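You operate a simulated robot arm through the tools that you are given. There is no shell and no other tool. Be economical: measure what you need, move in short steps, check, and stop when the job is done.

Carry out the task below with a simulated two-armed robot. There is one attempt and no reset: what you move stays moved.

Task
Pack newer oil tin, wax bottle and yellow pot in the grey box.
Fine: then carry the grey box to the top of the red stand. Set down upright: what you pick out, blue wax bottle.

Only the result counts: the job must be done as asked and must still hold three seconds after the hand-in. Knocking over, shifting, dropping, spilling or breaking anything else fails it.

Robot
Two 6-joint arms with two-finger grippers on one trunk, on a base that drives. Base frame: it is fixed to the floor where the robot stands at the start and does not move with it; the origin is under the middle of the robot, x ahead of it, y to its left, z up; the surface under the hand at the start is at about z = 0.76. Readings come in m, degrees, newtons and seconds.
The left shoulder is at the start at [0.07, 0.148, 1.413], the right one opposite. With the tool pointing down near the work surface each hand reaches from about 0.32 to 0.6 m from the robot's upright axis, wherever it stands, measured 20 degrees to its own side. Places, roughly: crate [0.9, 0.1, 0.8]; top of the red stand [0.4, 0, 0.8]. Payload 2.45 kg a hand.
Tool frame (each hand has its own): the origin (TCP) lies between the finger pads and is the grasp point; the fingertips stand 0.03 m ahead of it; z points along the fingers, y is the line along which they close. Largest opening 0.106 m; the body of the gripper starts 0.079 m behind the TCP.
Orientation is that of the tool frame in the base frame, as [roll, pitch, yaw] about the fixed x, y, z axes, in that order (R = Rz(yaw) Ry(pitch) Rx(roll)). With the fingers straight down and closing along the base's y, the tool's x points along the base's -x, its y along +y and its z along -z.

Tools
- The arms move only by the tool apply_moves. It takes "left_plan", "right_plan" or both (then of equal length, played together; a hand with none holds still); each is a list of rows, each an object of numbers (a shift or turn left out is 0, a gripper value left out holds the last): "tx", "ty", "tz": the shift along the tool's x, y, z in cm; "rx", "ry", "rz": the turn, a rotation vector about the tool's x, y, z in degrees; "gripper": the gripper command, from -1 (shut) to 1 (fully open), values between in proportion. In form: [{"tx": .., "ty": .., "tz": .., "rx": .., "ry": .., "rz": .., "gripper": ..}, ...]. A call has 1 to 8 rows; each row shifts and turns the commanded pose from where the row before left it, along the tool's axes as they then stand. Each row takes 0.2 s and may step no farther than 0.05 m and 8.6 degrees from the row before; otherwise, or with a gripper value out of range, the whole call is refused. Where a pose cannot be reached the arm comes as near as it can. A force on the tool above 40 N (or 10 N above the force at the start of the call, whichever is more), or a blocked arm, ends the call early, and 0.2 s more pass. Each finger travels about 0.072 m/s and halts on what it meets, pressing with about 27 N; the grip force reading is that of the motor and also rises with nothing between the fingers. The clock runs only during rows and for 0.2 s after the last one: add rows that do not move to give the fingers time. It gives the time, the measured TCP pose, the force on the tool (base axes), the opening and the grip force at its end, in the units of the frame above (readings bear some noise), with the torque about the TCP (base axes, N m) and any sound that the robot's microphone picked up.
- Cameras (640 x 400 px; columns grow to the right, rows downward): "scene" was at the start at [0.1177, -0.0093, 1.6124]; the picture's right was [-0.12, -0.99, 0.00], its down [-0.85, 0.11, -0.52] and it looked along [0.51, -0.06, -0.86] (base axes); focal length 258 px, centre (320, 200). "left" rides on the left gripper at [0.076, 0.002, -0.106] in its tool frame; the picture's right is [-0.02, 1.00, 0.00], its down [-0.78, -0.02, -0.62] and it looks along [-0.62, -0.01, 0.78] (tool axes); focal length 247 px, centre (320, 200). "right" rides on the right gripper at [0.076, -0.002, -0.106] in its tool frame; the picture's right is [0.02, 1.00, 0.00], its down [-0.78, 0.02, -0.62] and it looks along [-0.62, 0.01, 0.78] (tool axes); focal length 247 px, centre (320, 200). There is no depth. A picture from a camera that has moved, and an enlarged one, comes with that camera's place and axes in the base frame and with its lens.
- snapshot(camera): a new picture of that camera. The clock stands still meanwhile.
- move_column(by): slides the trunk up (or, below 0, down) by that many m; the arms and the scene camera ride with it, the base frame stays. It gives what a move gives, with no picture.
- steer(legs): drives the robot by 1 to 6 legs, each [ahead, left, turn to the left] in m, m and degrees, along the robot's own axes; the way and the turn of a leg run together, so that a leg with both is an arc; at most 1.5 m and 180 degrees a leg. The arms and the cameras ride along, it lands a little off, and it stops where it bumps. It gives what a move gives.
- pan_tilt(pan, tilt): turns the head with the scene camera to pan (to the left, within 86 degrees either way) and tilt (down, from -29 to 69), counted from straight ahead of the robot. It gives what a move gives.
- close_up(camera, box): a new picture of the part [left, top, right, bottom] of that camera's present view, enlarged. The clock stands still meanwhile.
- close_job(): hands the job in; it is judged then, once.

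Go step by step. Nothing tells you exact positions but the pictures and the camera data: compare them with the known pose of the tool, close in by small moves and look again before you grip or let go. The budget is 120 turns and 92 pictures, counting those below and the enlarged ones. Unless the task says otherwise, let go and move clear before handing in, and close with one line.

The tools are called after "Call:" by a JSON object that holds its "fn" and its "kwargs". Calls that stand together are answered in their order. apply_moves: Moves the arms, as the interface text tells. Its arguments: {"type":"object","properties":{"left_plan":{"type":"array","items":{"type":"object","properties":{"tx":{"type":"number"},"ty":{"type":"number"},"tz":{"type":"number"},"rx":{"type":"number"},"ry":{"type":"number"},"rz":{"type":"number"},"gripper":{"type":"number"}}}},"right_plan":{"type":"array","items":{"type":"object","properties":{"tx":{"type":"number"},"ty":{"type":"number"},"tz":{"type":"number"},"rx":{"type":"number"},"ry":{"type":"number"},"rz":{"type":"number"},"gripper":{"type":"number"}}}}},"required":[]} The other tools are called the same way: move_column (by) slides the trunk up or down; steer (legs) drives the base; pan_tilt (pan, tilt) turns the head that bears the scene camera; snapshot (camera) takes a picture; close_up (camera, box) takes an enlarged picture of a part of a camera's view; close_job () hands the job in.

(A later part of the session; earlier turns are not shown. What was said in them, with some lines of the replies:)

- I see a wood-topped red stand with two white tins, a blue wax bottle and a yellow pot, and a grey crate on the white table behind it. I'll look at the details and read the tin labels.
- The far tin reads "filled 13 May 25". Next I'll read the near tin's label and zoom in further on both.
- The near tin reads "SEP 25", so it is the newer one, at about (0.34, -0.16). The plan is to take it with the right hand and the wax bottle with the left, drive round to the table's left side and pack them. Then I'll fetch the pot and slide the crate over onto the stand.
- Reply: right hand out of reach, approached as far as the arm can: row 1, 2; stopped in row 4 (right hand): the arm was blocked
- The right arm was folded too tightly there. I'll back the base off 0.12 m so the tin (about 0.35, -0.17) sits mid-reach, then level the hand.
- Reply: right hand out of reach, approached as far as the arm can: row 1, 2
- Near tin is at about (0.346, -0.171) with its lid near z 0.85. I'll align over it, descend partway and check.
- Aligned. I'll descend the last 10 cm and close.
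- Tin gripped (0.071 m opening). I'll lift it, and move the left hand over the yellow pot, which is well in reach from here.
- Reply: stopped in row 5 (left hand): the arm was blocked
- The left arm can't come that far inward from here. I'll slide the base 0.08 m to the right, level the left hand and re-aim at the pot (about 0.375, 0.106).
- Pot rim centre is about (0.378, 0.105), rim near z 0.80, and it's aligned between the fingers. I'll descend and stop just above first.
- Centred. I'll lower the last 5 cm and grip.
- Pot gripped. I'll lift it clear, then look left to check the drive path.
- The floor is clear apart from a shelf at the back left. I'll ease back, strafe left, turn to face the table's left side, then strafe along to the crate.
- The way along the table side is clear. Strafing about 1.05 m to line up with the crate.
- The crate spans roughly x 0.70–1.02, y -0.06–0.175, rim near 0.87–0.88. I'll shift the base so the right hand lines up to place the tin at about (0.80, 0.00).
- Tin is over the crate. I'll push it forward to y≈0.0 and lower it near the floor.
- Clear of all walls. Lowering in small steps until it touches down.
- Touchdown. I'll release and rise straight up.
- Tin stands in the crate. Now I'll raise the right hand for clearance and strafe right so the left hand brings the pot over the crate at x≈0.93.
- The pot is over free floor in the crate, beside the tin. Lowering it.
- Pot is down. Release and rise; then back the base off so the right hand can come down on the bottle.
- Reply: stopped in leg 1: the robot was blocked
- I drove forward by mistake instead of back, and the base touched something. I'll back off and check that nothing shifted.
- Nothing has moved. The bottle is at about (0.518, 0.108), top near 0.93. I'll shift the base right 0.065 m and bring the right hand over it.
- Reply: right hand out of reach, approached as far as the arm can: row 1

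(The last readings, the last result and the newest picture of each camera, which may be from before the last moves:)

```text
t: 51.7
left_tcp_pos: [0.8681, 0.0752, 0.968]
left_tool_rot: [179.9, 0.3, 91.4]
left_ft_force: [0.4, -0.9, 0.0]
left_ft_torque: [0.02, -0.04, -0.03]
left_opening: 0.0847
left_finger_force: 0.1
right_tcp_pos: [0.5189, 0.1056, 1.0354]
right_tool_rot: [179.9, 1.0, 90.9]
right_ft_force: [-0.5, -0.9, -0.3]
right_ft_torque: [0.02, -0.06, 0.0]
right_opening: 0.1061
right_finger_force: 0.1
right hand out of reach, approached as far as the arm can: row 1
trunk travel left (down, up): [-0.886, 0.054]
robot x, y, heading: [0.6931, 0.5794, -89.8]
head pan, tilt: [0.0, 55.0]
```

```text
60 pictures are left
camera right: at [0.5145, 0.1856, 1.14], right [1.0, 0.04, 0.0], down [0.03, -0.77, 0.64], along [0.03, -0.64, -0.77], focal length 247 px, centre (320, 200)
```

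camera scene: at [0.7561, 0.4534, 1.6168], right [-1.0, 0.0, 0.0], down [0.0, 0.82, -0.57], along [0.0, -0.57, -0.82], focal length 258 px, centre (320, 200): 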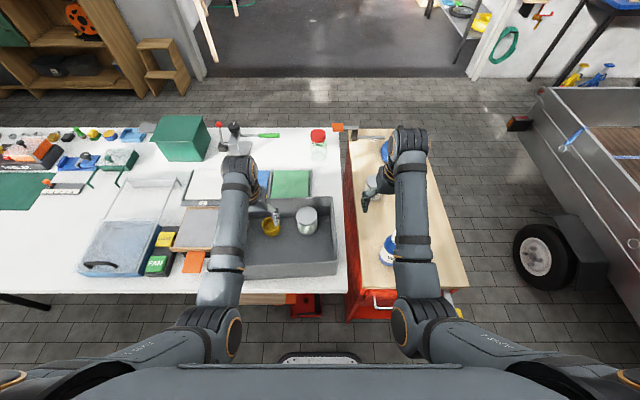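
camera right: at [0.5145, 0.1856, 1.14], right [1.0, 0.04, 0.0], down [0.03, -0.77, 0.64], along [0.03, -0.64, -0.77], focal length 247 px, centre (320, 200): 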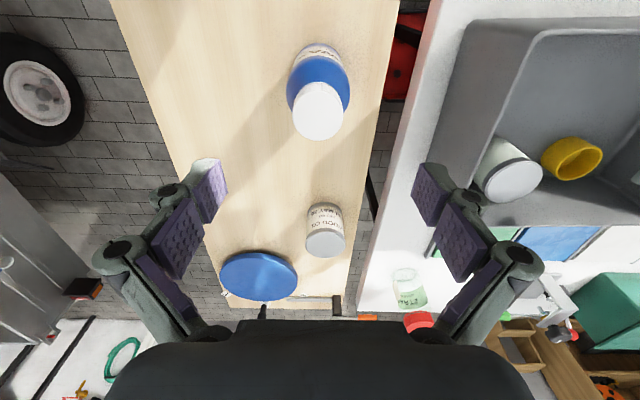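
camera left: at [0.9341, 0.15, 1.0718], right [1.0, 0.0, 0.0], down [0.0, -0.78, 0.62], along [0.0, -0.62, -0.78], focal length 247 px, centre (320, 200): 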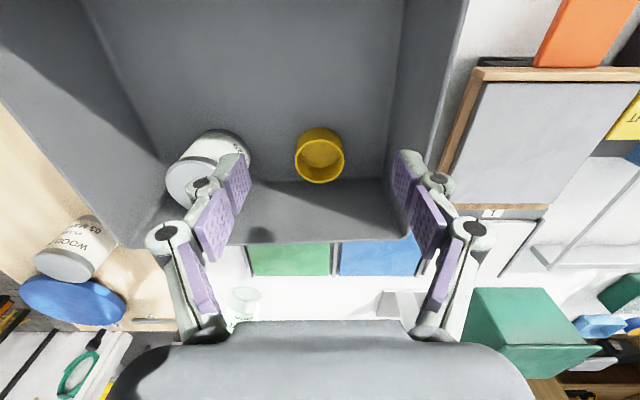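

Centred over the bottle. Descending partway to check.

Call:
{"fn": "apply_moves", "kwargs": {"right_plan": [{"tz": 4, "tx": 0.3}, {"tz": 4}, {}]}}

Call:
{"fn": "snapshot", "kwargs": {"camera": "right"}}

```text
t: 52.5
left_tcp_pos: [0.8708, 0.0763, 0.967]
left_tool_rot: [-180.0, 0.5, 91.3]
left_ft_force: [0.0, 0.0, 0.6]
left_ft_torque: [-0.01, 0.07, 0.0]
left_opening: 0.085
left_finger_force: 0.0
right_tcp_pos: [0.521, 0.1088, 0.9559]
right_tool_rot: [179.9, 1.0, 90.9]
right_ft_force: [0.2, -0.5, 0.7]
right_ft_torque: [0.0, 0.0, 0.04]
right_opening: 0.1061
right_finger_force: 0.0
trunk travel left (down, up): [-0.886, 0.054]
robot x, y, heading: [0.6919, 0.5801, -90.2]
head pan, tilt: [0.0, 55.0]
```

```text
59 pictures are left
camera right: at [0.5174, 0.188, 1.0604], right [1.0, 0.04, 0.0], down [0.03, -0.77, 0.64], along [0.03, -0.63, -0.77], focal length 247 px, centre (320, 200)
```

right: 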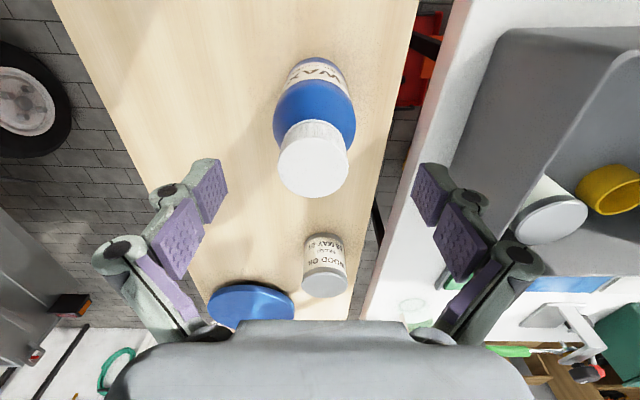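

Good alignment. Descend to the bottle body (TCP ≈0.866) and grip.

Call:
{"fn": "apply_moves", "kwargs": {"right_plan": [{"tz": 3.5, "ty": -0.3}, {"tz": 3.5}, {"tz": 2}, {}, {"gripper": -1}, {}, {}, {}]}}

Call:
{"fn": "snapshot", "kwargs": {"camera": "right"}}

```text
t: 54.3
left_tcp_pos: [0.869, 0.0755, 0.9687]
left_tool_rot: [-179.9, 0.4, 91.5]
left_ft_force: [0.1, 0.0, 0.5]
left_ft_torque: [0.01, 0.01, -0.01]
left_opening: 0.0848
left_finger_force: 0.0
right_tcp_pos: [0.5179, 0.1071, 0.8664]
right_tool_rot: [179.9, 1.0, 90.9]
right_ft_force: [-0.7, -0.2, 0.2]
right_ft_torque: [0.06, 0.19, -0.01]
right_opening: 0.0665
right_finger_force: 27.0
trunk travel left (down, up): [-0.886, 0.054]
robot x, y, heading: [0.6933, 0.581, -90.2]
head pan, tilt: [0.0, 55.0]
```

```text
58 pictures are left
camera right: at [0.5131, 0.1866, 0.9713], right [1.0, 0.04, 0.0], down [0.03, -0.77, 0.63], along [0.03, -0.63, -0.77], focal length 247 px, centre (320, 200)
```

right: 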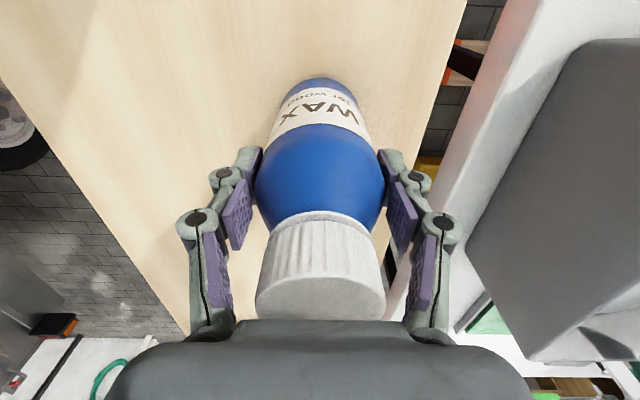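

Bottle gripped (0.0665 m). Lift with arm plus column, then strafe left to the crate.

Call:
{"fn": "apply_moves", "kwargs": {"right_plan": [{"tz": -2}, {"tz": -4}, {"tz": -4}, {"tz": -1.5}, {}]}}

Call:
{"fn": "move_column", "kwargs": {"by": 0.05}}

Call:
{"fn": "snapshot", "kwargs": {"camera": "right"}}

```text
t: 55.5
left_tcp_pos: [0.8691, 0.0757, 0.9673]
left_tool_rot: [-179.9, 0.4, 91.5]
left_ft_force: [0.3, 0.5, -0.1]
left_ft_torque: [-0.03, 0.03, -0.01]
left_opening: 0.0849
left_finger_force: 0.1
right_tcp_pos: [0.5176, 0.1093, 0.9811]
right_tool_rot: [179.9, 0.9, 90.9]
right_ft_force: [-1.0, 0.1, -3.9]
right_ft_torque: [0.02, 0.03, -0.03]
right_opening: 0.0668
right_finger_force: 27.1
trunk travel left (down, up): [-0.886, 0.054]
robot x, y, heading: [0.6895, 0.5801, -90.0]
head pan, tilt: [0.0, 55.0]
```

```text
t: 56.5
left_tcp_pos: [0.8699, 0.0753, 1.0175]
left_tool_rot: [180.0, 0.3, 91.4]
left_ft_force: [-0.7, 0.0, -0.2]
left_ft_torque: [0.02, -0.06, -0.02]
left_opening: 0.0848
left_finger_force: 0.1
right_tcp_pos: [0.5166, 0.1078, 1.0314]
right_tool_rot: [179.9, 0.9, 91.1]
right_ft_force: [-0.9, -0.4, -3.5]
right_ft_torque: [0.04, -0.03, -0.01]
right_opening: 0.0667
right_finger_force: 26.7
trunk travel left (down, up): [-0.936, 0.004]
robot x, y, heading: [0.6932, 0.5807, -90.1]
head pan, tilt: [0.0, 55.0]
```

```text
57 pictures are left
camera right: at [0.5132, 0.1874, 1.1359], right [1.0, 0.04, 0.0], down [0.03, -0.77, 0.63], along [0.03, -0.63, -0.77], focal length 247 px, centre (320, 200)
```

right: 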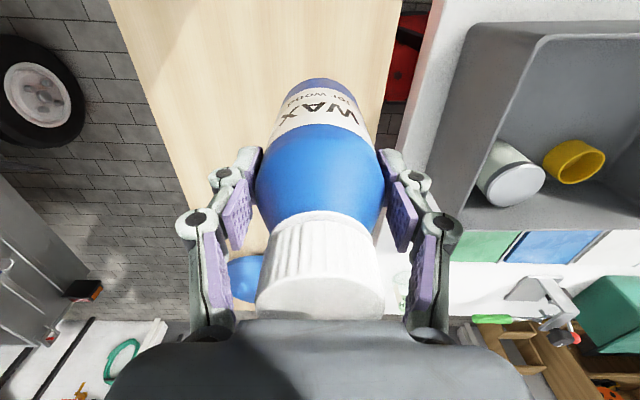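

Bottle bottom is near z 0.925, above the crate rim. Strafing left 0.35 m.

Call:
{"fn": "steer", "kwargs": {"legs": [[0, 0.35, 0]]}}

Call:
{"fn": "snapshot", "kwargs": {"camera": "scene"}}

Call:
{"fn": "snapshot", "kwargs": {"camera": "right"}}

```text
t: 58.7
left_tcp_pos: [1.217, 0.0747, 1.0178]
left_tool_rot: [179.9, 0.3, 91.4]
left_ft_force: [-1.3, 0.1, -0.1]
left_ft_torque: [-0.01, -0.03, 0.0]
left_opening: 0.0846
left_finger_force: 0.1
right_tcp_pos: [0.8643, 0.1083, 1.0298]
right_tool_rot: [179.8, 0.9, 91.0]
right_ft_force: [-0.4, -0.3, -3.2]
right_ft_torque: [0.01, -0.05, 0.0]
right_opening: 0.0666
right_finger_force: 26.8
trunk travel left (down, up): [-0.936, 0.004]
robot x, y, heading: [1.0413, 0.5817, -89.7]
head pan, tilt: [0.0, 55.0]
```

```text
56 pictures are left
camera scene: at [1.0381, 0.4567, 1.6671], right [-1.0, 0.0, 0.0], down [0.0, 0.82, -0.57], along [0.0, -0.57, -0.82], focal length 258 px, centre (320, 200)
```

scene: 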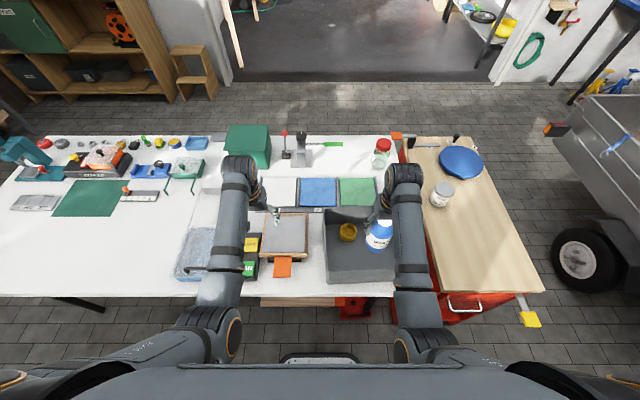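

```text
55 pictures are left
camera right: at [0.8606, 0.1872, 1.1358], right [1.0, 0.04, 0.0], down [0.03, -0.77, 0.63], along [0.03, -0.63, -0.77], focal length 247 px, centre (320, 200)
```

right: 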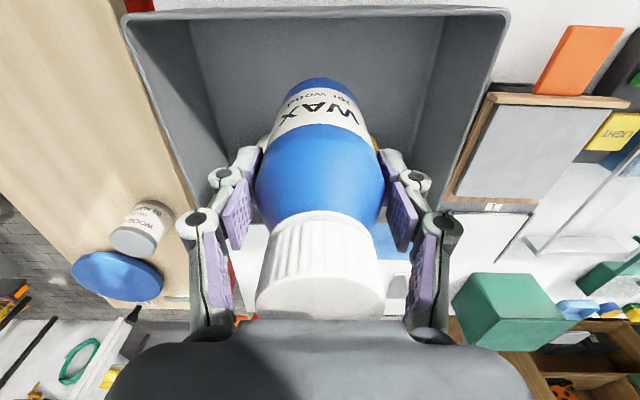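

The bottle is over the free near half of the crate. I'll shift slightly to y≈0.095 and lower.

Call:
{"fn": "apply_moves", "kwargs": {"right_plan": [{"tx": -1.3, "tz": 3}, {"tz": 4}, {"tz": 4}, {"tz": 3.5}, {}, {"tz": 0.4}, {}]}}

Call:
{"fn": "snapshot", "kwargs": {"camera": "right"}}

```text
t: 60.3
left_tcp_pos: [1.2185, 0.0733, 1.0176]
left_tool_rot: [-180.0, 0.3, 91.4]
left_ft_force: [-0.1, -0.3, 0.1]
left_ft_torque: [0.03, 0.0, 0.0]
left_opening: 0.0847
left_finger_force: 0.1
right_tcp_pos: [0.8674, 0.0933, 0.8815]
right_tool_rot: [179.9, 0.9, 91.0]
right_ft_force: [0.3, 0.4, -3.5]
right_ft_torque: [0.02, 0.01, 0.03]
right_opening: 0.0666
right_finger_force: 26.5
trunk travel left (down, up): [-0.936, 0.004]
robot x, y, heading: [1.0418, 0.5802, -89.7]
head pan, tilt: [0.0, 55.0]
```

```text
54 pictures are left
camera right: at [0.8631, 0.172, 0.987], right [1.0, 0.04, 0.0], down [0.03, -0.77, 0.63], along [0.03, -0.63, -0.77], focal length 247 px, centre (320, 200)
```

right: 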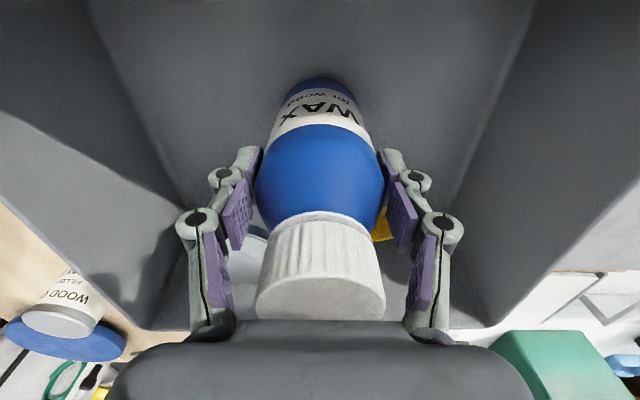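

Call:
{"fn": "apply_moves", "kwargs": {"right_plan": [{"tz": 0.4}, {}, {"tz": 0.3}, {}]}}

```text
t: 61.3
left_tcp_pos: [1.2187, 0.0743, 1.0171]
left_tool_rot: [180.0, 0.3, 91.4]
left_ft_force: [-0.6, -0.1, 0.0]
left_ft_torque: [-0.03, -0.03, -0.03]
left_opening: 0.0846
left_finger_force: 0.0
right_tcp_pos: [0.8665, 0.0923, 0.8749]
right_tool_rot: [179.9, 0.9, 91.0]
right_ft_force: [0.6, 0.1, -3.6]
right_ft_torque: [0.0, 0.02, 0.01]
right_opening: 0.0665
right_finger_force: 27.3
trunk travel left (down, up): [-0.936, 0.004]
robot x, y, heading: [1.0403, 0.5752, -89.9]
head pan, tilt: [0.0, 55.0]
```

Call:
{"fn": "apply_moves", "kwargs": {"right_plan": [{"tz": 0.2}, {}, {"tz": 0.2}, {}]}}

```text
t: 62.3
left_tcp_pos: [1.2196, 0.0759, 1.0178]
left_tool_rot: [-180.0, 0.6, 91.4]
left_ft_force: [-0.1, 0.0, 0.1]
left_ft_torque: [0.01, -0.03, -0.02]
left_opening: 0.0851
left_finger_force: 0.1
right_tcp_pos: [0.8669, 0.0925, 0.8732]
right_tool_rot: [179.9, 1.3, 91.0]
right_ft_force: [-0.5, 0.0, 17.2]
right_ft_torque: [-0.16, 0.03, -0.09]
right_opening: 0.0667
right_finger_force: 27.3
trunk travel left (down, up): [-0.936, 0.004]
robot x, y, heading: [1.0411, 0.5817, -89.9]
head pan, tilt: [0.0, 55.0]
```

Touchdown. Ease slightly, release and rise clear.

Call:
{"fn": "apply_moves", "kwargs": {"right_plan": [{"tz": -0.15}, {"gripper": 0.7}, {}, {}, {"tz": -3}, {"tz": -4}, {"tz": -4}, {"tz": -3}]}}

Call:
{"fn": "snapshot", "kwargs": {"camera": "right"}}

Call:
{"fn": "snapshot", "kwargs": {"camera": "scene"}}

```text
t: 64.1
left_tcp_pos: [1.2187, 0.0767, 1.0188]
left_tool_rot: [-179.8, 0.4, 91.3]
left_ft_force: [0.0, -0.7, -0.7]
left_ft_torque: [0.03, -0.01, -0.02]
left_opening: 0.0844
left_finger_force: 0.0
right_tcp_pos: [0.8652, 0.0944, 1.0126]
right_tool_rot: [180.0, 1.0, 91.0]
right_ft_force: [0.0, -0.2, -0.1]
right_ft_torque: [0.02, 0.02, -0.01]
right_opening: 0.0904
right_finger_force: 0.0
trunk travel left (down, up): [-0.936, 0.004]
robot x, y, heading: [1.0409, 0.5792, -90.0]
head pan, tilt: [0.0, 55.0]
```

```text
53 pictures are left
camera right: at [0.8623, 0.1738, 1.1183], right [1.0, 0.04, 0.0], down [0.03, -0.77, 0.63], along [0.03, -0.63, -0.77], focal length 247 px, centre (320, 200)
```

right: 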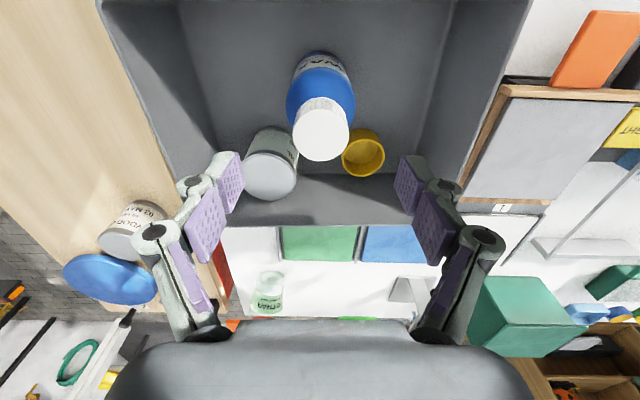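

```text
52 pictures are left
camera scene: at [1.0411, 0.4575, 1.6671], right [-1.0, 0.0, 0.0], down [0.0, 0.82, -0.57], along [0.0, -0.57, -0.82], focal length 258 px, centre (320, 200)
```

scene: 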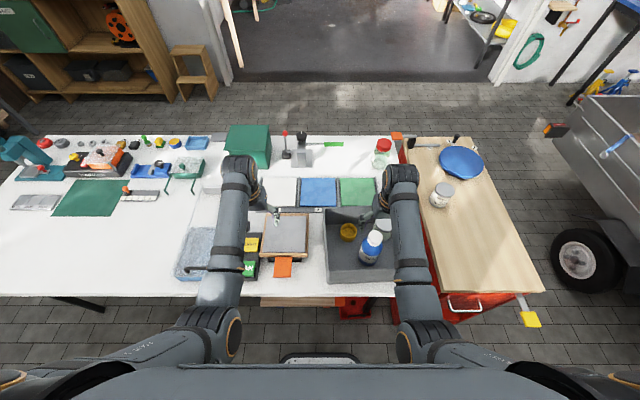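

All three stand in the crate. Now I'll centre the robot on the crate (x≈0.86) so each hand is over a short side wall.

Call:
{"fn": "steer", "kwargs": {"legs": [[0, -0.181, 0], [0.015, 0, 0]]}}

Call:
{"fn": "snapshot", "kwargs": {"camera": "right"}}

Call:
{"fn": "snapshot", "kwargs": {"camera": "left"}}

Call:
{"fn": "snapshot", "kwargs": {"camera": "scene"}}

```text
t: 66.0
left_tcp_pos: [1.0366, 0.0637, 1.0184]
left_tool_rot: [179.9, 0.6, 91.3]
left_ft_force: [0.0, 0.6, 0.4]
left_ft_torque: [-0.04, 0.03, 0.0]
left_opening: 0.0848
left_finger_force: 0.0
right_tcp_pos: [0.6835, 0.0833, 1.0144]
right_tool_rot: [180.0, 1.1, 91.0]
right_ft_force: [0.2, 1.2, 0.0]
right_ft_torque: [-0.06, 0.03, -0.01]
right_opening: 0.0899
right_finger_force: 0.0
trunk travel left (down, up): [-0.936, 0.004]
robot x, y, heading: [0.8584, 0.5685, -90.2]
head pan, tilt: [0.0, 55.0]
```

```text
51 pictures are left
camera right: at [0.6803, 0.1626, 1.1192], right [1.0, 0.04, 0.0], down [0.03, -0.77, 0.64], along [0.03, -0.64, -0.77], focal length 247 px, centre (320, 200)
```

right: 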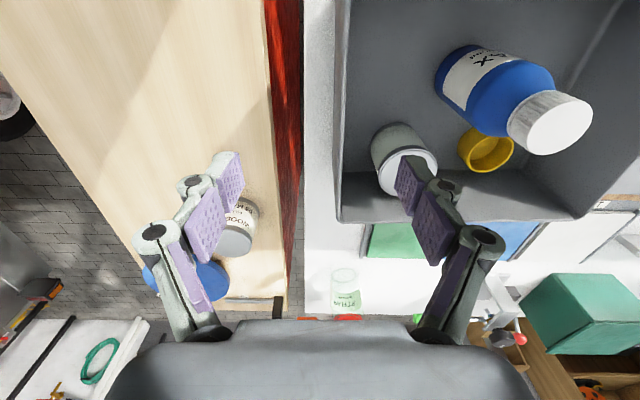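

```text
50 pictures are left
camera left: at [1.0376, 0.1411, 1.1248], right [1.0, 0.0, 0.0], down [0.0, -0.78, 0.63], along [0.0, -0.63, -0.78], focal length 247 px, centre (320, 200)
```

left: 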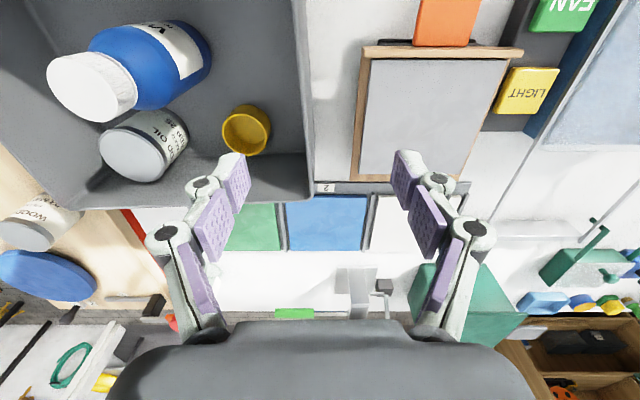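

```text
49 pictures are left
camera scene: at [0.8591, 0.4482, 1.6676], right [-1.0, 0.0, 0.0], down [0.0, 0.82, -0.58], along [0.0, -0.58, -0.82], focal length 258 px, centre (320, 200)
```

scene: 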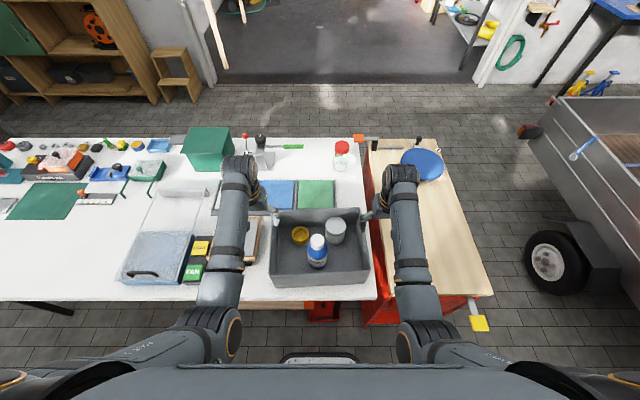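

Zooming in on both walls to pin down their thickness and x positions.

Call:
{"fn": "close_up", "kwargs": {"camera": "right", "box": [290, 0, 450, 230]}}

Call:
{"fn": "close_up", "kwargs": {"camera": "left", "box": [230, 0, 390, 220]}}

```text
1.74 times, centred on (370, 115) of right
camera zoom: at [0.6803, 0.1626, 1.1192], right [1.0, 0.04, 0.0], down [0.03, -0.77, 0.64], along [0.03, -0.64, -0.77], focal length 430 px, centre (233, 348)
```

zoom: 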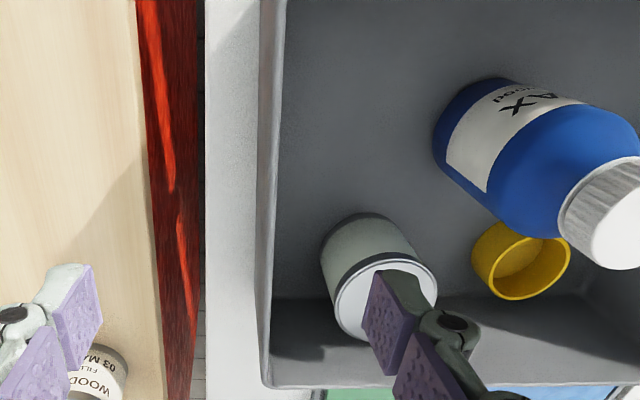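

```text
1.82 times, centred on (310, 110) of left
camera zoom: at [1.0376, 0.1411, 1.1248], right [1.0, 0.0, 0.0], down [0.0, -0.78, 0.63], along [0.0, -0.63, -0.78], focal length 449 px, centre (338, 364)
```

zoom: 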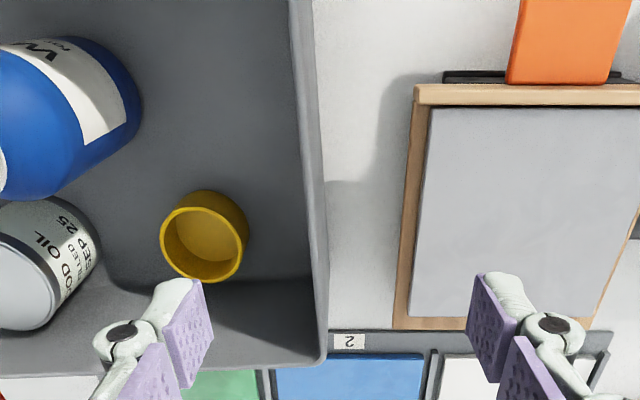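

Wall centres are about x 0.702 (right hand) and 1.025 (left hand), rim near 0.875. I'll align both hands at y≈0.056 and stop with tips just above the rim.

Call:
{"fn": "apply_moves", "kwargs": {"right_plan": [{"tx": -2.7, "ty": 1.8, "gripper": 1}, {"tz": 4}, {"tz": 4}, {}], "left_plan": [{"tx": -0.8, "ty": -1.2, "gripper": 1}, {"tz": 4}, {"tz": 4.3}, {}]}}

Call:
{"fn": "snapshot", "kwargs": {"camera": "right"}}

Call:
{"fn": "snapshot", "kwargs": {"camera": "left"}}

```text
t: 67.0
left_tcp_pos: [1.0244, 0.0506, 0.9349]
left_tool_rot: [-179.9, 0.2, 91.3]
left_ft_force: [0.3, -0.7, 1.5]
left_ft_torque: [-0.01, 0.03, -0.04]
left_opening: 0.1062
left_finger_force: 0.0
right_tcp_pos: [0.7025, 0.0516, 0.9326]
right_tool_rot: [179.8, 0.9, 91.0]
right_ft_force: [0.3, -0.6, 0.5]
right_ft_torque: [0.01, 0.01, -0.03]
right_opening: 0.1058
right_finger_force: 0.0
trunk travel left (down, up): [-0.936, 0.004]
robot x, y, heading: [0.8611, 0.5676, -90.2]
head pan, tilt: [0.0, 55.0]
```

```text
46 pictures are left
camera right: at [0.6998, 0.1296, 1.0377], right [1.0, 0.04, 0.0], down [0.03, -0.77, 0.63], along [0.02, -0.63, -0.77], focal length 247 px, centre (320, 200)
```

right: 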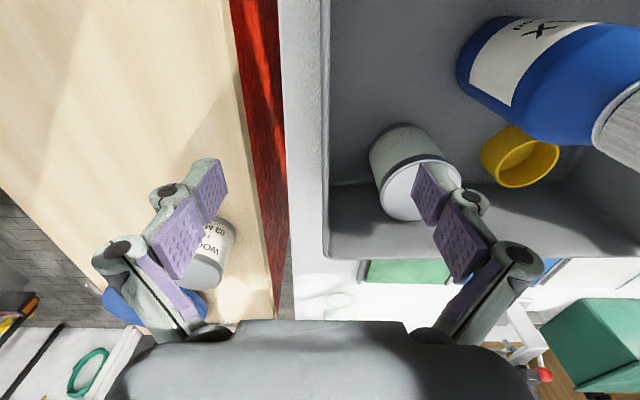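

```text
45 pictures are left
camera left: at [1.025, 0.1278, 1.04], right [1.0, 0.0, 0.0], down [0.0, -0.78, 0.63], along [0.0, -0.63, -0.78], focal length 247 px, centre (320, 200)
```

left: 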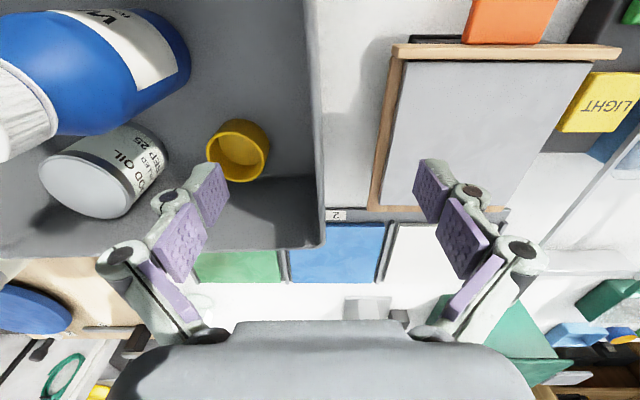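

Both hands straddle the walls well. I'll narrow the fingers a bit, descend to TCP ≈0.857 and check before closing.

Call:
{"fn": "apply_moves", "kwargs": {"right_plan": [{"ty": 0.4, "tx": 0.3, "gripper": 0.3}, {}, {"tz": 4}, {"tz": 3.6}, {}], "left_plan": [{"ty": -0.2, "tx": 0.3, "gripper": 0.3}, {}, {"tz": 4}, {"tz": 3.8}, {}]}}

Call:
{"fn": "snapshot", "kwargs": {"camera": "right"}}

Call:
{"fn": "snapshot", "kwargs": {"camera": "left"}}

```text
t: 68.2
left_tcp_pos: [1.0235, 0.0532, 0.8568]
left_tool_rot: [-180.0, 0.4, 91.3]
left_ft_force: [-0.4, -0.6, -0.2]
left_ft_torque: [0.0, 0.02, 0.0]
left_opening: 0.0687
left_finger_force: 0.0
right_tcp_pos: [0.708, 0.0556, 0.8573]
right_tool_rot: [179.8, 1.0, 90.9]
right_ft_force: [-0.3, 0.2, 0.8]
right_ft_torque: [0.0, -0.05, -0.01]
right_opening: 0.0689
right_finger_force: 0.1
trunk travel left (down, up): [-0.936, 0.004]
robot x, y, heading: [0.8563, 0.568, -90.1]
head pan, tilt: [0.0, 55.0]
```

```text
44 pictures are left
camera right: at [0.7043, 0.134, 0.9624], right [1.0, 0.04, 0.0], down [0.03, -0.77, 0.64], along [0.02, -0.63, -0.77], focal length 247 px, centre (320, 200)
```

right: 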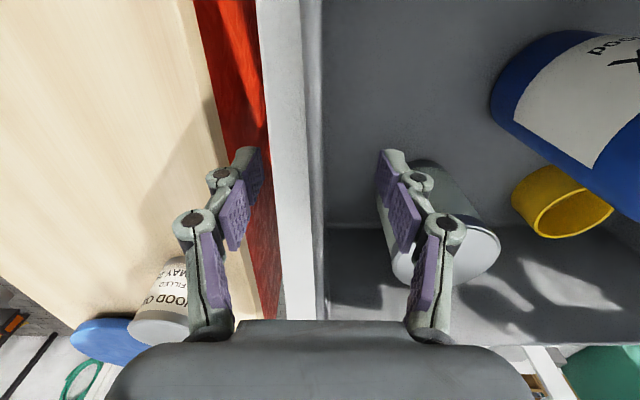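

```text
43 pictures are left
camera left: at [1.024, 0.1315, 0.9627], right [1.0, 0.0, 0.0], down [0.0, -0.78, 0.63], along [0.0, -0.63, -0.78], focal length 247 px, centre (320, 200)
```

left: 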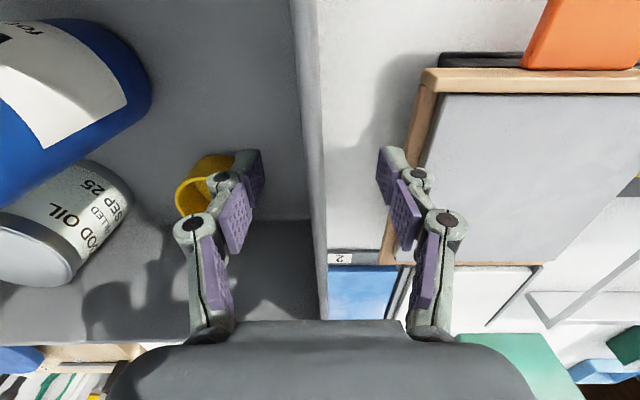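

Walls are centred between the fingers. Go 1 cm deeper and close both.

Call:
{"fn": "apply_moves", "kwargs": {"right_plan": [{"tz": 1}, {}, {"gripper": -1}, {}, {}, {}, {}, {}], "left_plan": [{"tz": 1}, {}, {"gripper": -1}, {}, {}, {}, {}, {}]}}

Call:
{"fn": "snapshot", "kwargs": {"camera": "right"}}

```text
t: 70.0
left_tcp_pos: [1.0231, 0.054, 0.8464]
left_tool_rot: [-180.0, 0.3, 91.3]
left_ft_force: [1.0, -2.8, -0.2]
left_ft_torque: [0.11, 0.01, 0.58]
left_opening: 0.0063
left_finger_force: 27.2
right_tcp_pos: [0.708, 0.0546, 0.8479]
right_tool_rot: [179.9, 0.9, 91.0]
right_ft_force: [-3.8, 2.5, 3.0]
right_ft_torque: [0.05, 0.11, 0.62]
right_opening: 0.006
right_finger_force: 26.6
trunk travel left (down, up): [-0.936, 0.004]
robot x, y, heading: [0.8619, 0.5651, -89.9]
head pan, tilt: [0.0, 55.0]
```

```text
42 pictures are left
camera right: at [0.7039, 0.1329, 0.9521], right [1.0, 0.04, 0.0], down [0.03, -0.77, 0.63], along [0.02, -0.63, -0.77], focal length 247 px, centre (320, 200)
```

right: 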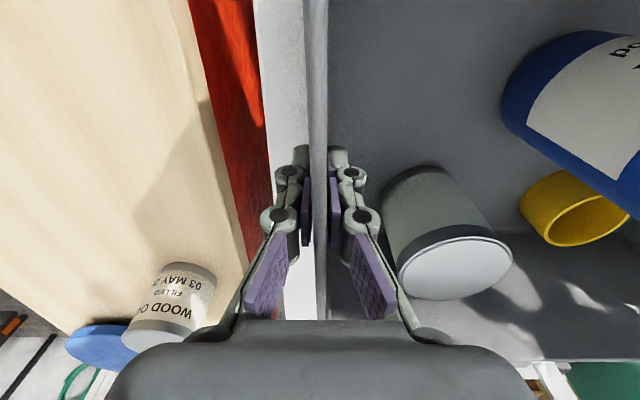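

Both walls gripped (6 mm). Lift evenly and gently.

Call:
{"fn": "apply_moves", "kwargs": {"right_plan": [{"tz": -0.7}, {"tz": -0.7}, {"tz": -0.7}, {"tz": -0.9}, {}, {}], "left_plan": [{"tz": -0.7}, {"tz": -0.7}, {"tz": -0.7}, {"tz": -0.9}, {}, {}]}}

Call:
{"fn": "snapshot", "kwargs": {"camera": "scene"}}

Call:
{"fn": "snapshot", "kwargs": {"camera": "right"}}

```text
t: 71.4
left_tcp_pos: [1.0231, 0.0526, 0.8757]
left_tool_rot: [-180.0, 0.3, 91.2]
left_ft_force: [0.3, -3.8, -6.6]
left_ft_torque: [-0.47, -0.05, 0.6]
left_opening: 0.006
left_finger_force: 27.1
right_tcp_pos: [0.7074, 0.0518, 0.8752]
right_tool_rot: [180.0, 0.7, 90.9]
right_ft_force: [-0.4, 3.5, -6.8]
right_ft_torque: [0.59, 0.04, 0.61]
right_opening: 0.0058
right_finger_force: 27.0
trunk travel left (down, up): [-0.936, 0.004]
robot x, y, heading: [0.8602, 0.5651, -90.2]
head pan, tilt: [0.0, 55.0]
```

```text
41 pictures are left
camera scene: at [0.8601, 0.4398, 1.6669], right [-1.0, 0.0, 0.0], down [0.0, 0.82, -0.57], along [0.0, -0.57, -0.82], focal length 258 px, centre (320, 200)
```

scene: 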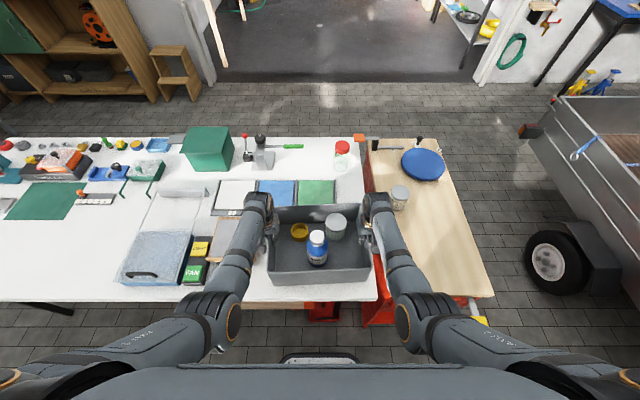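

```text
40 pictures are left
camera right: at [0.7037, 0.1319, 0.9813], right [1.0, 0.04, 0.0], down [0.03, -0.77, 0.63], along [0.03, -0.63, -0.77], focal length 247 px, centre (320, 200)
```

right: 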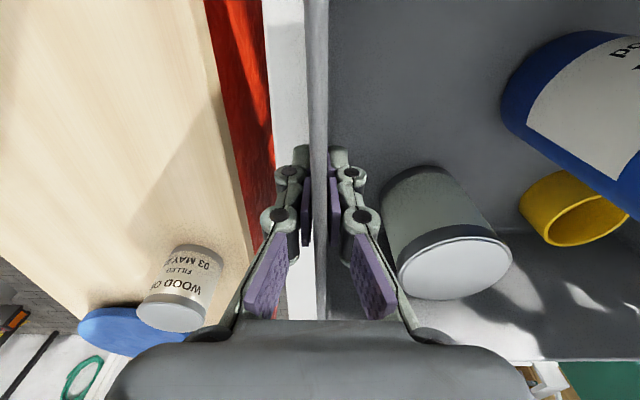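

The crate lifts level (about 1.4 kg in total). I'll raise it 4.5 cm more, then strafe right 0.425 m over the stand (its top spans x≈0.264–0.615).

Call:
{"fn": "apply_moves", "kwargs": {"right_plan": [{"tz": -1}, {"tz": -1.5}, {"tz": -1}, {"tz": -1}, {}], "left_plan": [{"tz": -1}, {"tz": -1.5}, {"tz": -1}, {"tz": -1}, {}]}}

Call:
{"fn": "steer", "kwargs": {"legs": [[0, -0.2, 0]]}}

Call:
{"fn": "snapshot", "kwargs": {"camera": "scene"}}

```text
t: 72.6
left_tcp_pos: [1.0225, 0.0545, 0.9201]
left_tool_rot: [-179.9, 0.2, 91.4]
left_ft_force: [-2.0, -3.9, -5.4]
left_ft_torque: [0.09, 0.07, 0.55]
left_opening: 0.0061
left_finger_force: 27.5
right_tcp_pos: [0.7071, 0.0552, 0.921]
right_tool_rot: [179.9, 0.8, 91.0]
right_ft_force: [2.7, 4.4, -6.9]
right_ft_torque: [-0.06, -0.09, 0.59]
right_opening: 0.0058
right_finger_force: 27.0
trunk travel left (down, up): [-0.936, 0.004]
robot x, y, heading: [0.8604, 0.5663, -90.2]
head pan, tilt: [0.0, 55.0]
```

```text
t: 74.2
left_tcp_pos: [0.8252, 0.0538, 0.9197]
left_tool_rot: [-179.8, 0.3, 91.3]
left_ft_force: [-6.2, -3.8, -6.5]
left_ft_torque: [-0.06, 0.15, 0.62]
left_opening: 0.006
left_finger_force: 26.6
right_tcp_pos: [0.5112, 0.0552, 0.9215]
right_tool_rot: [-180.0, 0.9, 90.9]
right_ft_force: [6.9, 3.8, -7.5]
right_ft_torque: [0.17, -0.17, 0.63]
right_opening: 0.0061
right_finger_force: 26.7
trunk travel left (down, up): [-0.936, 0.004]
robot x, y, heading: [0.6595, 0.5649, -90.0]
head pan, tilt: [0.0, 55.0]
```

```text
39 pictures are left
camera scene: at [0.6649, 0.4404, 1.6669], right [-1.0, 0.0, 0.0], down [0.0, 0.82, -0.57], along [0.0, -0.57, -0.82], focal length 258 px, centre (320, 200)
```

scene: 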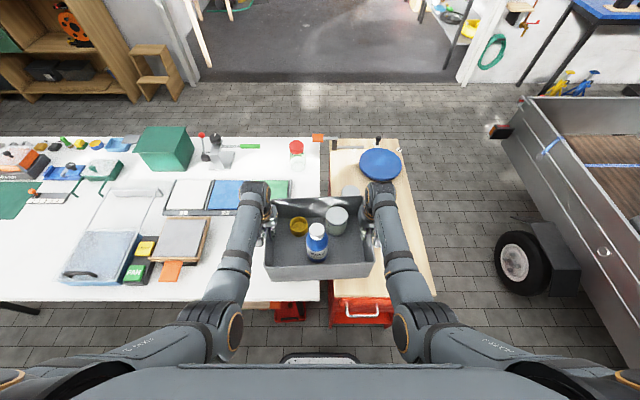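

Still level. Continue the remaining 0.225 m.

Call:
{"fn": "steer", "kwargs": {"legs": [[0, -0.225, 0]]}}

Call:
{"fn": "snapshot", "kwargs": {"camera": "scene"}}

Call:
{"fn": "snapshot", "kwargs": {"camera": "right"}}

Call:
{"fn": "snapshot", "kwargs": {"camera": "left"}}

```text
t: 75.9
left_tcp_pos: [0.602, 0.055, 0.9203]
left_tool_rot: [-180.0, 0.4, 91.4]
left_ft_force: [-1.9, -3.6, -5.2]
left_ft_torque: [-0.49, 0.06, 0.59]
left_opening: 0.0058
left_finger_force: 27.5
right_tcp_pos: [0.2858, 0.0549, 0.9217]
right_tool_rot: [179.8, 0.8, 90.9]
right_ft_force: [0.5, 4.4, -7.2]
right_ft_torque: [0.58, 0.03, 0.58]
right_opening: 0.0058
right_finger_force: 26.8
trunk travel left (down, up): [-0.936, 0.004]
robot x, y, heading: [0.4383, 0.5637, -90.1]
head pan, tilt: [0.0, 55.0]
```

```text
38 pictures are left
camera scene: at [0.4388, 0.4408, 1.6669], right [-1.0, 0.0, 0.0], down [0.0, 0.82, -0.57], along [0.0, -0.57, -0.82], focal length 258 px, centre (320, 200)
```

scene: 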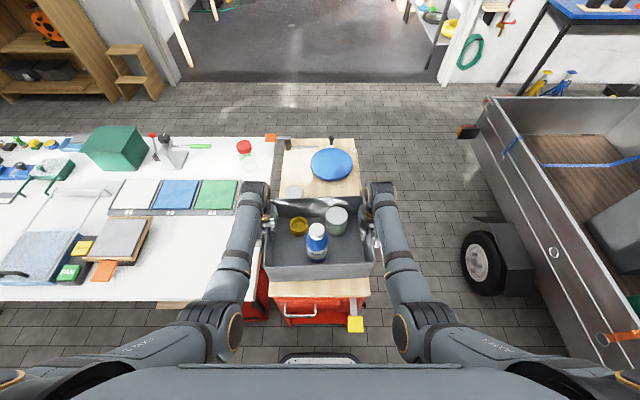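

```text
37 pictures are left
camera right: at [0.2816, 0.1334, 1.0266], right [1.0, 0.04, 0.0], down [0.03, -0.77, 0.63], along [0.03, -0.63, -0.77], focal length 247 px, centre (320, 200)
```

right: 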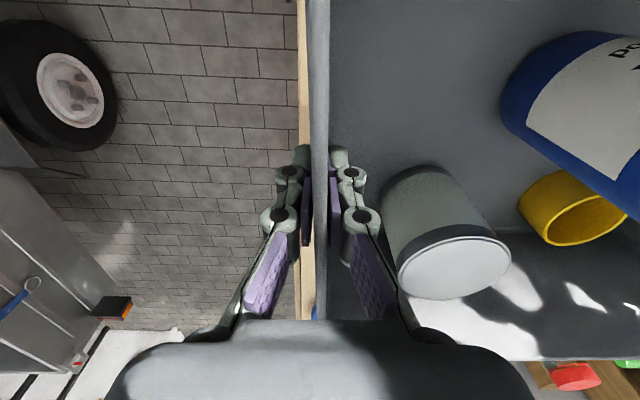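

```text
36 pictures are left
camera left: at [0.6019, 0.1314, 1.0259], right [1.0, 0.0, 0.0], down [0.0, -0.78, 0.63], along [0.0, -0.63, -0.78], focal length 247 px, centre (320, 200)
```

left: 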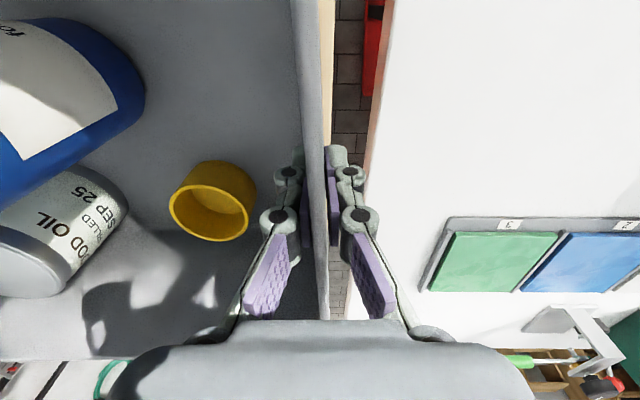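

Stand edges are x≈0.263 and 0.6155, so the crate sits well inside and clear of the other tin. Lowering both hands together.

Call:
{"fn": "apply_moves", "kwargs": {"right_plan": [{"tz": 1.5, "ty": -0.3}, {"tz": 1.5}, {"tz": 1.5}, {"tz": 1.3}, {"tz": 0.5}, {}], "left_plan": [{"tz": 1.5, "ty": -0.3}, {"tz": 1.5}, {"tz": 1.5}, {"tz": 1.3}, {"tz": 0.5}, {}]}}

Call:
{"fn": "snapshot", "kwargs": {"camera": "scene"}}

```text
t: 77.3
left_tcp_pos: [0.5951, 0.0546, 0.8578]
left_tool_rot: [-180.0, 0.3, 91.5]
left_ft_force: [2.1, -3.3, -5.1]
left_ft_torque: [-0.56, -0.09, 0.55]
left_opening: 0.0061
left_finger_force: 27.0
right_tcp_pos: [0.2803, 0.0543, 0.8586]
right_tool_rot: [179.8, 0.8, 91.0]
right_ft_force: [-1.2, 3.7, -6.5]
right_ft_torque: [0.62, 0.08, 0.58]
right_opening: 0.0062
right_finger_force: 26.8
trunk travel left (down, up): [-0.936, 0.004]
robot x, y, heading: [0.4385, 0.5692, -90.0]
head pan, tilt: [0.0, 55.0]
```

```text
35 pictures are left
camera scene: at [0.4345, 0.4412, 1.667], right [-1.0, 0.0, 0.0], down [0.0, 0.82, -0.57], along [0.0, -0.57, -0.82], focal length 258 px, centre (320, 200)
```

scene: 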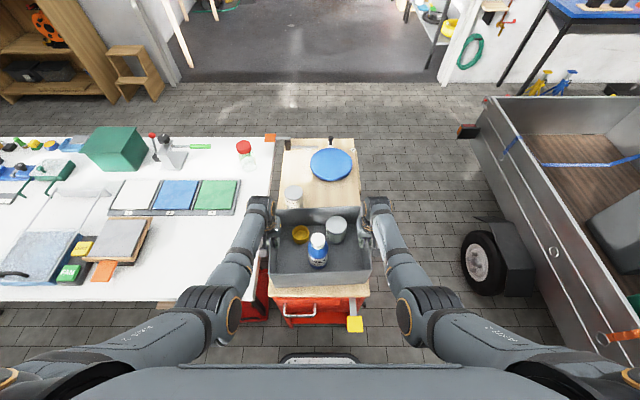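

Crate is centred at about x 0.438 and well on the top. Final lowering in small steps.

Call:
{"fn": "apply_moves", "kwargs": {"right_plan": [{"tz": 0.4}, {}, {"tz": 0.3}, {}], "left_plan": [{"tz": 0.4}, {}, {"tz": 0.3}, {}]}}

```text
t: 78.3
left_tcp_pos: [0.5964, 0.0539, 0.8511]
left_tool_rot: [180.0, 0.2, 91.4]
left_ft_force: [4.0, -4.1, -6.1]
left_ft_torque: [-0.08, -0.08, 0.63]
left_opening: 0.0059
left_finger_force: 26.9
right_tcp_pos: [0.2809, 0.0529, 0.8504]
right_tool_rot: [179.8, 0.8, 91.1]
right_ft_force: [-3.8, 4.0, -6.3]
right_ft_torque: [0.18, 0.13, 0.58]
right_opening: 0.0059
right_finger_force: 27.2
trunk travel left (down, up): [-0.936, 0.004]
robot x, y, heading: [0.4351, 0.5646, -89.8]
head pan, tilt: [0.0, 55.0]
```

Call:
{"fn": "apply_moves", "kwargs": {"right_plan": [{"tz": 0.3}, {}, {"tz": 0.2}, {}], "left_plan": [{"tz": 0.3}, {}, {"tz": 0.2}, {}]}}

```text
t: 79.3
left_tcp_pos: [0.5968, 0.0551, 0.8469]
left_tool_rot: [-180.0, 0.5, 91.3]
left_ft_force: [2.9, -4.1, -5.7]
left_ft_torque: [-0.89, -0.11, 0.62]
left_opening: 0.006
left_finger_force: 27.0
right_tcp_pos: [0.2794, 0.0536, 0.8475]
right_tool_rot: [179.8, 1.0, 91.0]
right_ft_force: [-4.6, 3.9, 4.7]
right_ft_torque: [-0.54, 0.1, 0.63]
right_opening: 0.0061
right_finger_force: 27.2
trunk travel left (down, up): [-0.936, 0.004]
robot x, y, heading: [0.437, 0.5619, -90.4]
head pan, tilt: [0.0, 55.0]
```

Right side has touched; lower the left a touch more.

Call:
{"fn": "apply_moves", "kwargs": {"right_plan": [{}, {"tz": 0.05}, {}], "left_plan": [{"tz": 0.15}, {"tz": 0.1}, {}]}}

```text
t: 80.1
left_tcp_pos: [0.596, 0.0551, 0.8462]
left_tool_rot: [-180.0, 0.6, 91.4]
left_ft_force: [5.3, -2.2, 22.3]
left_ft_torque: [0.02, -0.08, 0.66]
left_opening: 0.0058
left_finger_force: 27.1
right_tcp_pos: [0.2814, 0.0552, 0.8479]
right_tool_rot: [179.8, 1.0, 91.0]
right_ft_force: [-3.4, -0.8, -2.3]
right_ft_torque: [-0.19, 0.11, 0.59]
right_opening: 0.0061
right_finger_force: 27.0
trunk travel left (down, up): [-0.936, 0.004]
robot x, y, heading: [0.4342, 0.5677, -89.9]
head pan, tilt: [0.0, 55.0]
```

The crate is down. Ease the left hand, open both to the same width as on entry, and check.

Call:
{"fn": "apply_moves", "kwargs": {"right_plan": [{}, {"gripper": 0}, {}, {}, {}], "left_plan": [{"tz": -0.12}, {"gripper": 0}, {}, {}, {}]}}

Call:
{"fn": "snapshot", "kwargs": {"camera": "right"}}

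Call:
{"fn": "snapshot", "kwargs": {"camera": "left"}}

```text
t: 81.3
left_tcp_pos: [0.5954, 0.0566, 0.8458]
left_tool_rot: [-180.0, 0.4, 91.4]
left_ft_force: [-0.9, 0.3, 0.1]
left_ft_torque: [-0.01, -0.01, 0.01]
left_opening: 0.0527
left_finger_force: 0.1
right_tcp_pos: [0.28, 0.054, 0.8462]
right_tool_rot: [179.9, 0.9, 91.1]
right_ft_force: [1.2, 0.9, -0.7]
right_ft_torque: [-0.01, -0.02, 0.01]
right_opening: 0.0533
right_finger_force: 0.0
trunk travel left (down, up): [-0.936, 0.004]
robot x, y, heading: [0.4344, 0.5667, -90.1]
head pan, tilt: [0.0, 55.0]
```

```text
34 pictures are left
camera right: at [0.2767, 0.1334, 0.9513], right [1.0, 0.04, 0.0], down [0.03, -0.77, 0.63], along [0.03, -0.63, -0.77], focal length 247 px, centre (320, 200)
```

right: 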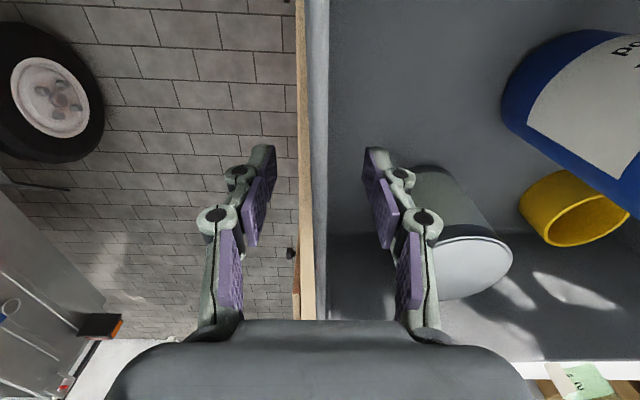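

```text
33 pictures are left
camera left: at [0.5967, 0.1325, 0.9508], right [1.0, 0.0, 0.0], down [0.0, -0.78, 0.63], along [0.0, -0.63, -0.78], focal length 247 px, centre (320, 200)
```

left: 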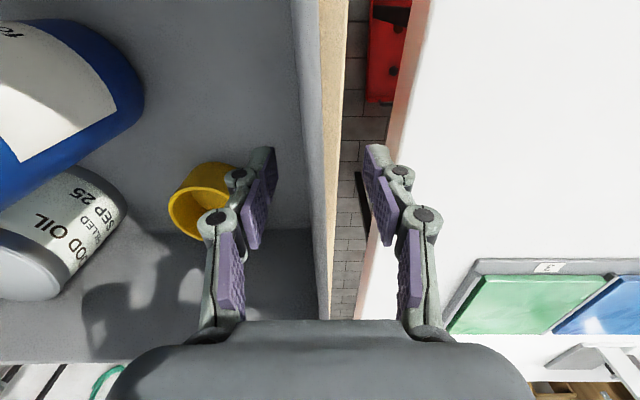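

Released cleanly, and the crate is fully on the stand. Rise straight up and back the base away.

Call:
{"fn": "apply_moves", "kwargs": {"right_plan": [{"tz": -3}, {"tz": -4}, {"tz": -4}, {"tz": -4}, {}], "left_plan": [{"tz": -3}, {"tz": -4}, {"tz": -4}, {"tz": -4}, {}]}}

Call:
{"fn": "steer", "kwargs": {"legs": [[-0.3, 0, 0]]}}

Call:
{"fn": "snapshot", "kwargs": {"camera": "scene"}}

Call:
{"fn": "close_up", "kwargs": {"camera": "scene", "box": [220, 100, 420, 260]}}

```text
t: 82.5
left_tcp_pos: [0.597, 0.056, 0.9943]
left_tool_rot: [-180.0, 0.3, 91.4]
left_ft_force: [0.6, 0.1, 0.6]
left_ft_torque: [-0.02, 0.01, 0.0]
left_opening: 0.053
left_finger_force: 0.1
right_tcp_pos: [0.2811, 0.0574, 0.9946]
right_tool_rot: [179.8, 1.0, 91.0]
right_ft_force: [0.4, -0.4, -0.5]
right_ft_torque: [-0.03, -0.02, 0.01]
right_opening: 0.0529
right_finger_force: 0.0
trunk travel left (down, up): [-0.936, 0.004]
robot x, y, heading: [0.4333, 0.5674, -90.1]
head pan, tilt: [0.0, 55.0]
```

```text
t: 84.6
left_tcp_pos: [0.5967, 0.3555, 0.9945]
left_tool_rot: [179.9, 0.3, 91.5]
left_ft_force: [0.1, -0.2, -0.2]
left_ft_torque: [0.0, 0.02, 0.04]
left_opening: 0.0533
left_finger_force: 0.0
right_tcp_pos: [0.2812, 0.3555, 0.9945]
right_tool_rot: [179.8, 0.8, 91.1]
right_ft_force: [0.0, -1.3, -0.1]
right_ft_torque: [0.08, 0.06, 0.01]
right_opening: 0.053
right_finger_force: 0.0
trunk travel left (down, up): [-0.936, 0.004]
robot x, y, heading: [0.4325, 0.8651, -89.9]
head pan, tilt: [0.0, 55.0]
```

```text
32 pictures are left
camera scene: at [0.4353, 0.7403, 1.6669], right [-1.0, 0.0, 0.0], down [0.0, 0.82, -0.57], along [0.0, -0.57, -0.82], focal length 258 px, centre (320, 200)
```

scene: 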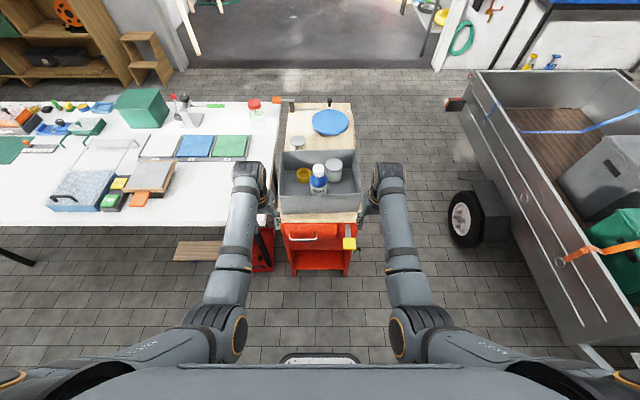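

```text
2.50 times, centred on (320, 180) of scene
camera zoom: at [0.4353, 0.7403, 1.6669], right [-1.0, 0.0, 0.0], down [0.0, 0.82, -0.57], along [0.0, -0.57, -0.82], focal length 645 px, centre (320, 250)
```

zoom: 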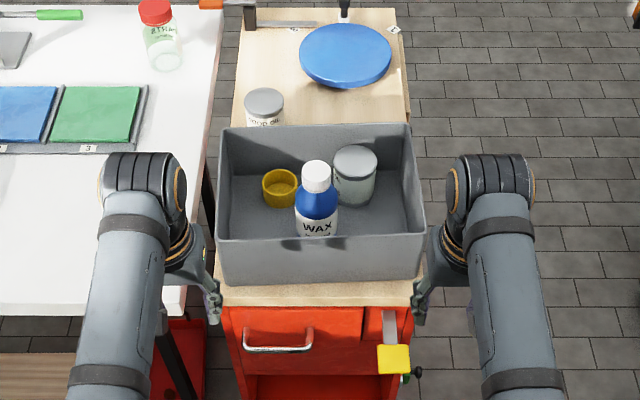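

The grey box rests on the red stand with the SEP 25 tin, the upright wax bottle and the yellow pot in it. The MAY 25 tin stands where it was, and both hands are clear, so I'm handing in.

Call:
{"fn": "close_job", "kwargs": {}}

```text
The job is handed in.
```

The grey box is on top of the red stand, holding the newer oil tin (SEP 25), the upright blue wax bottle and the yellow pot; at one point the base briefly bumped something by the table and stand, but pictures taken afterwards showed nothing shifted.
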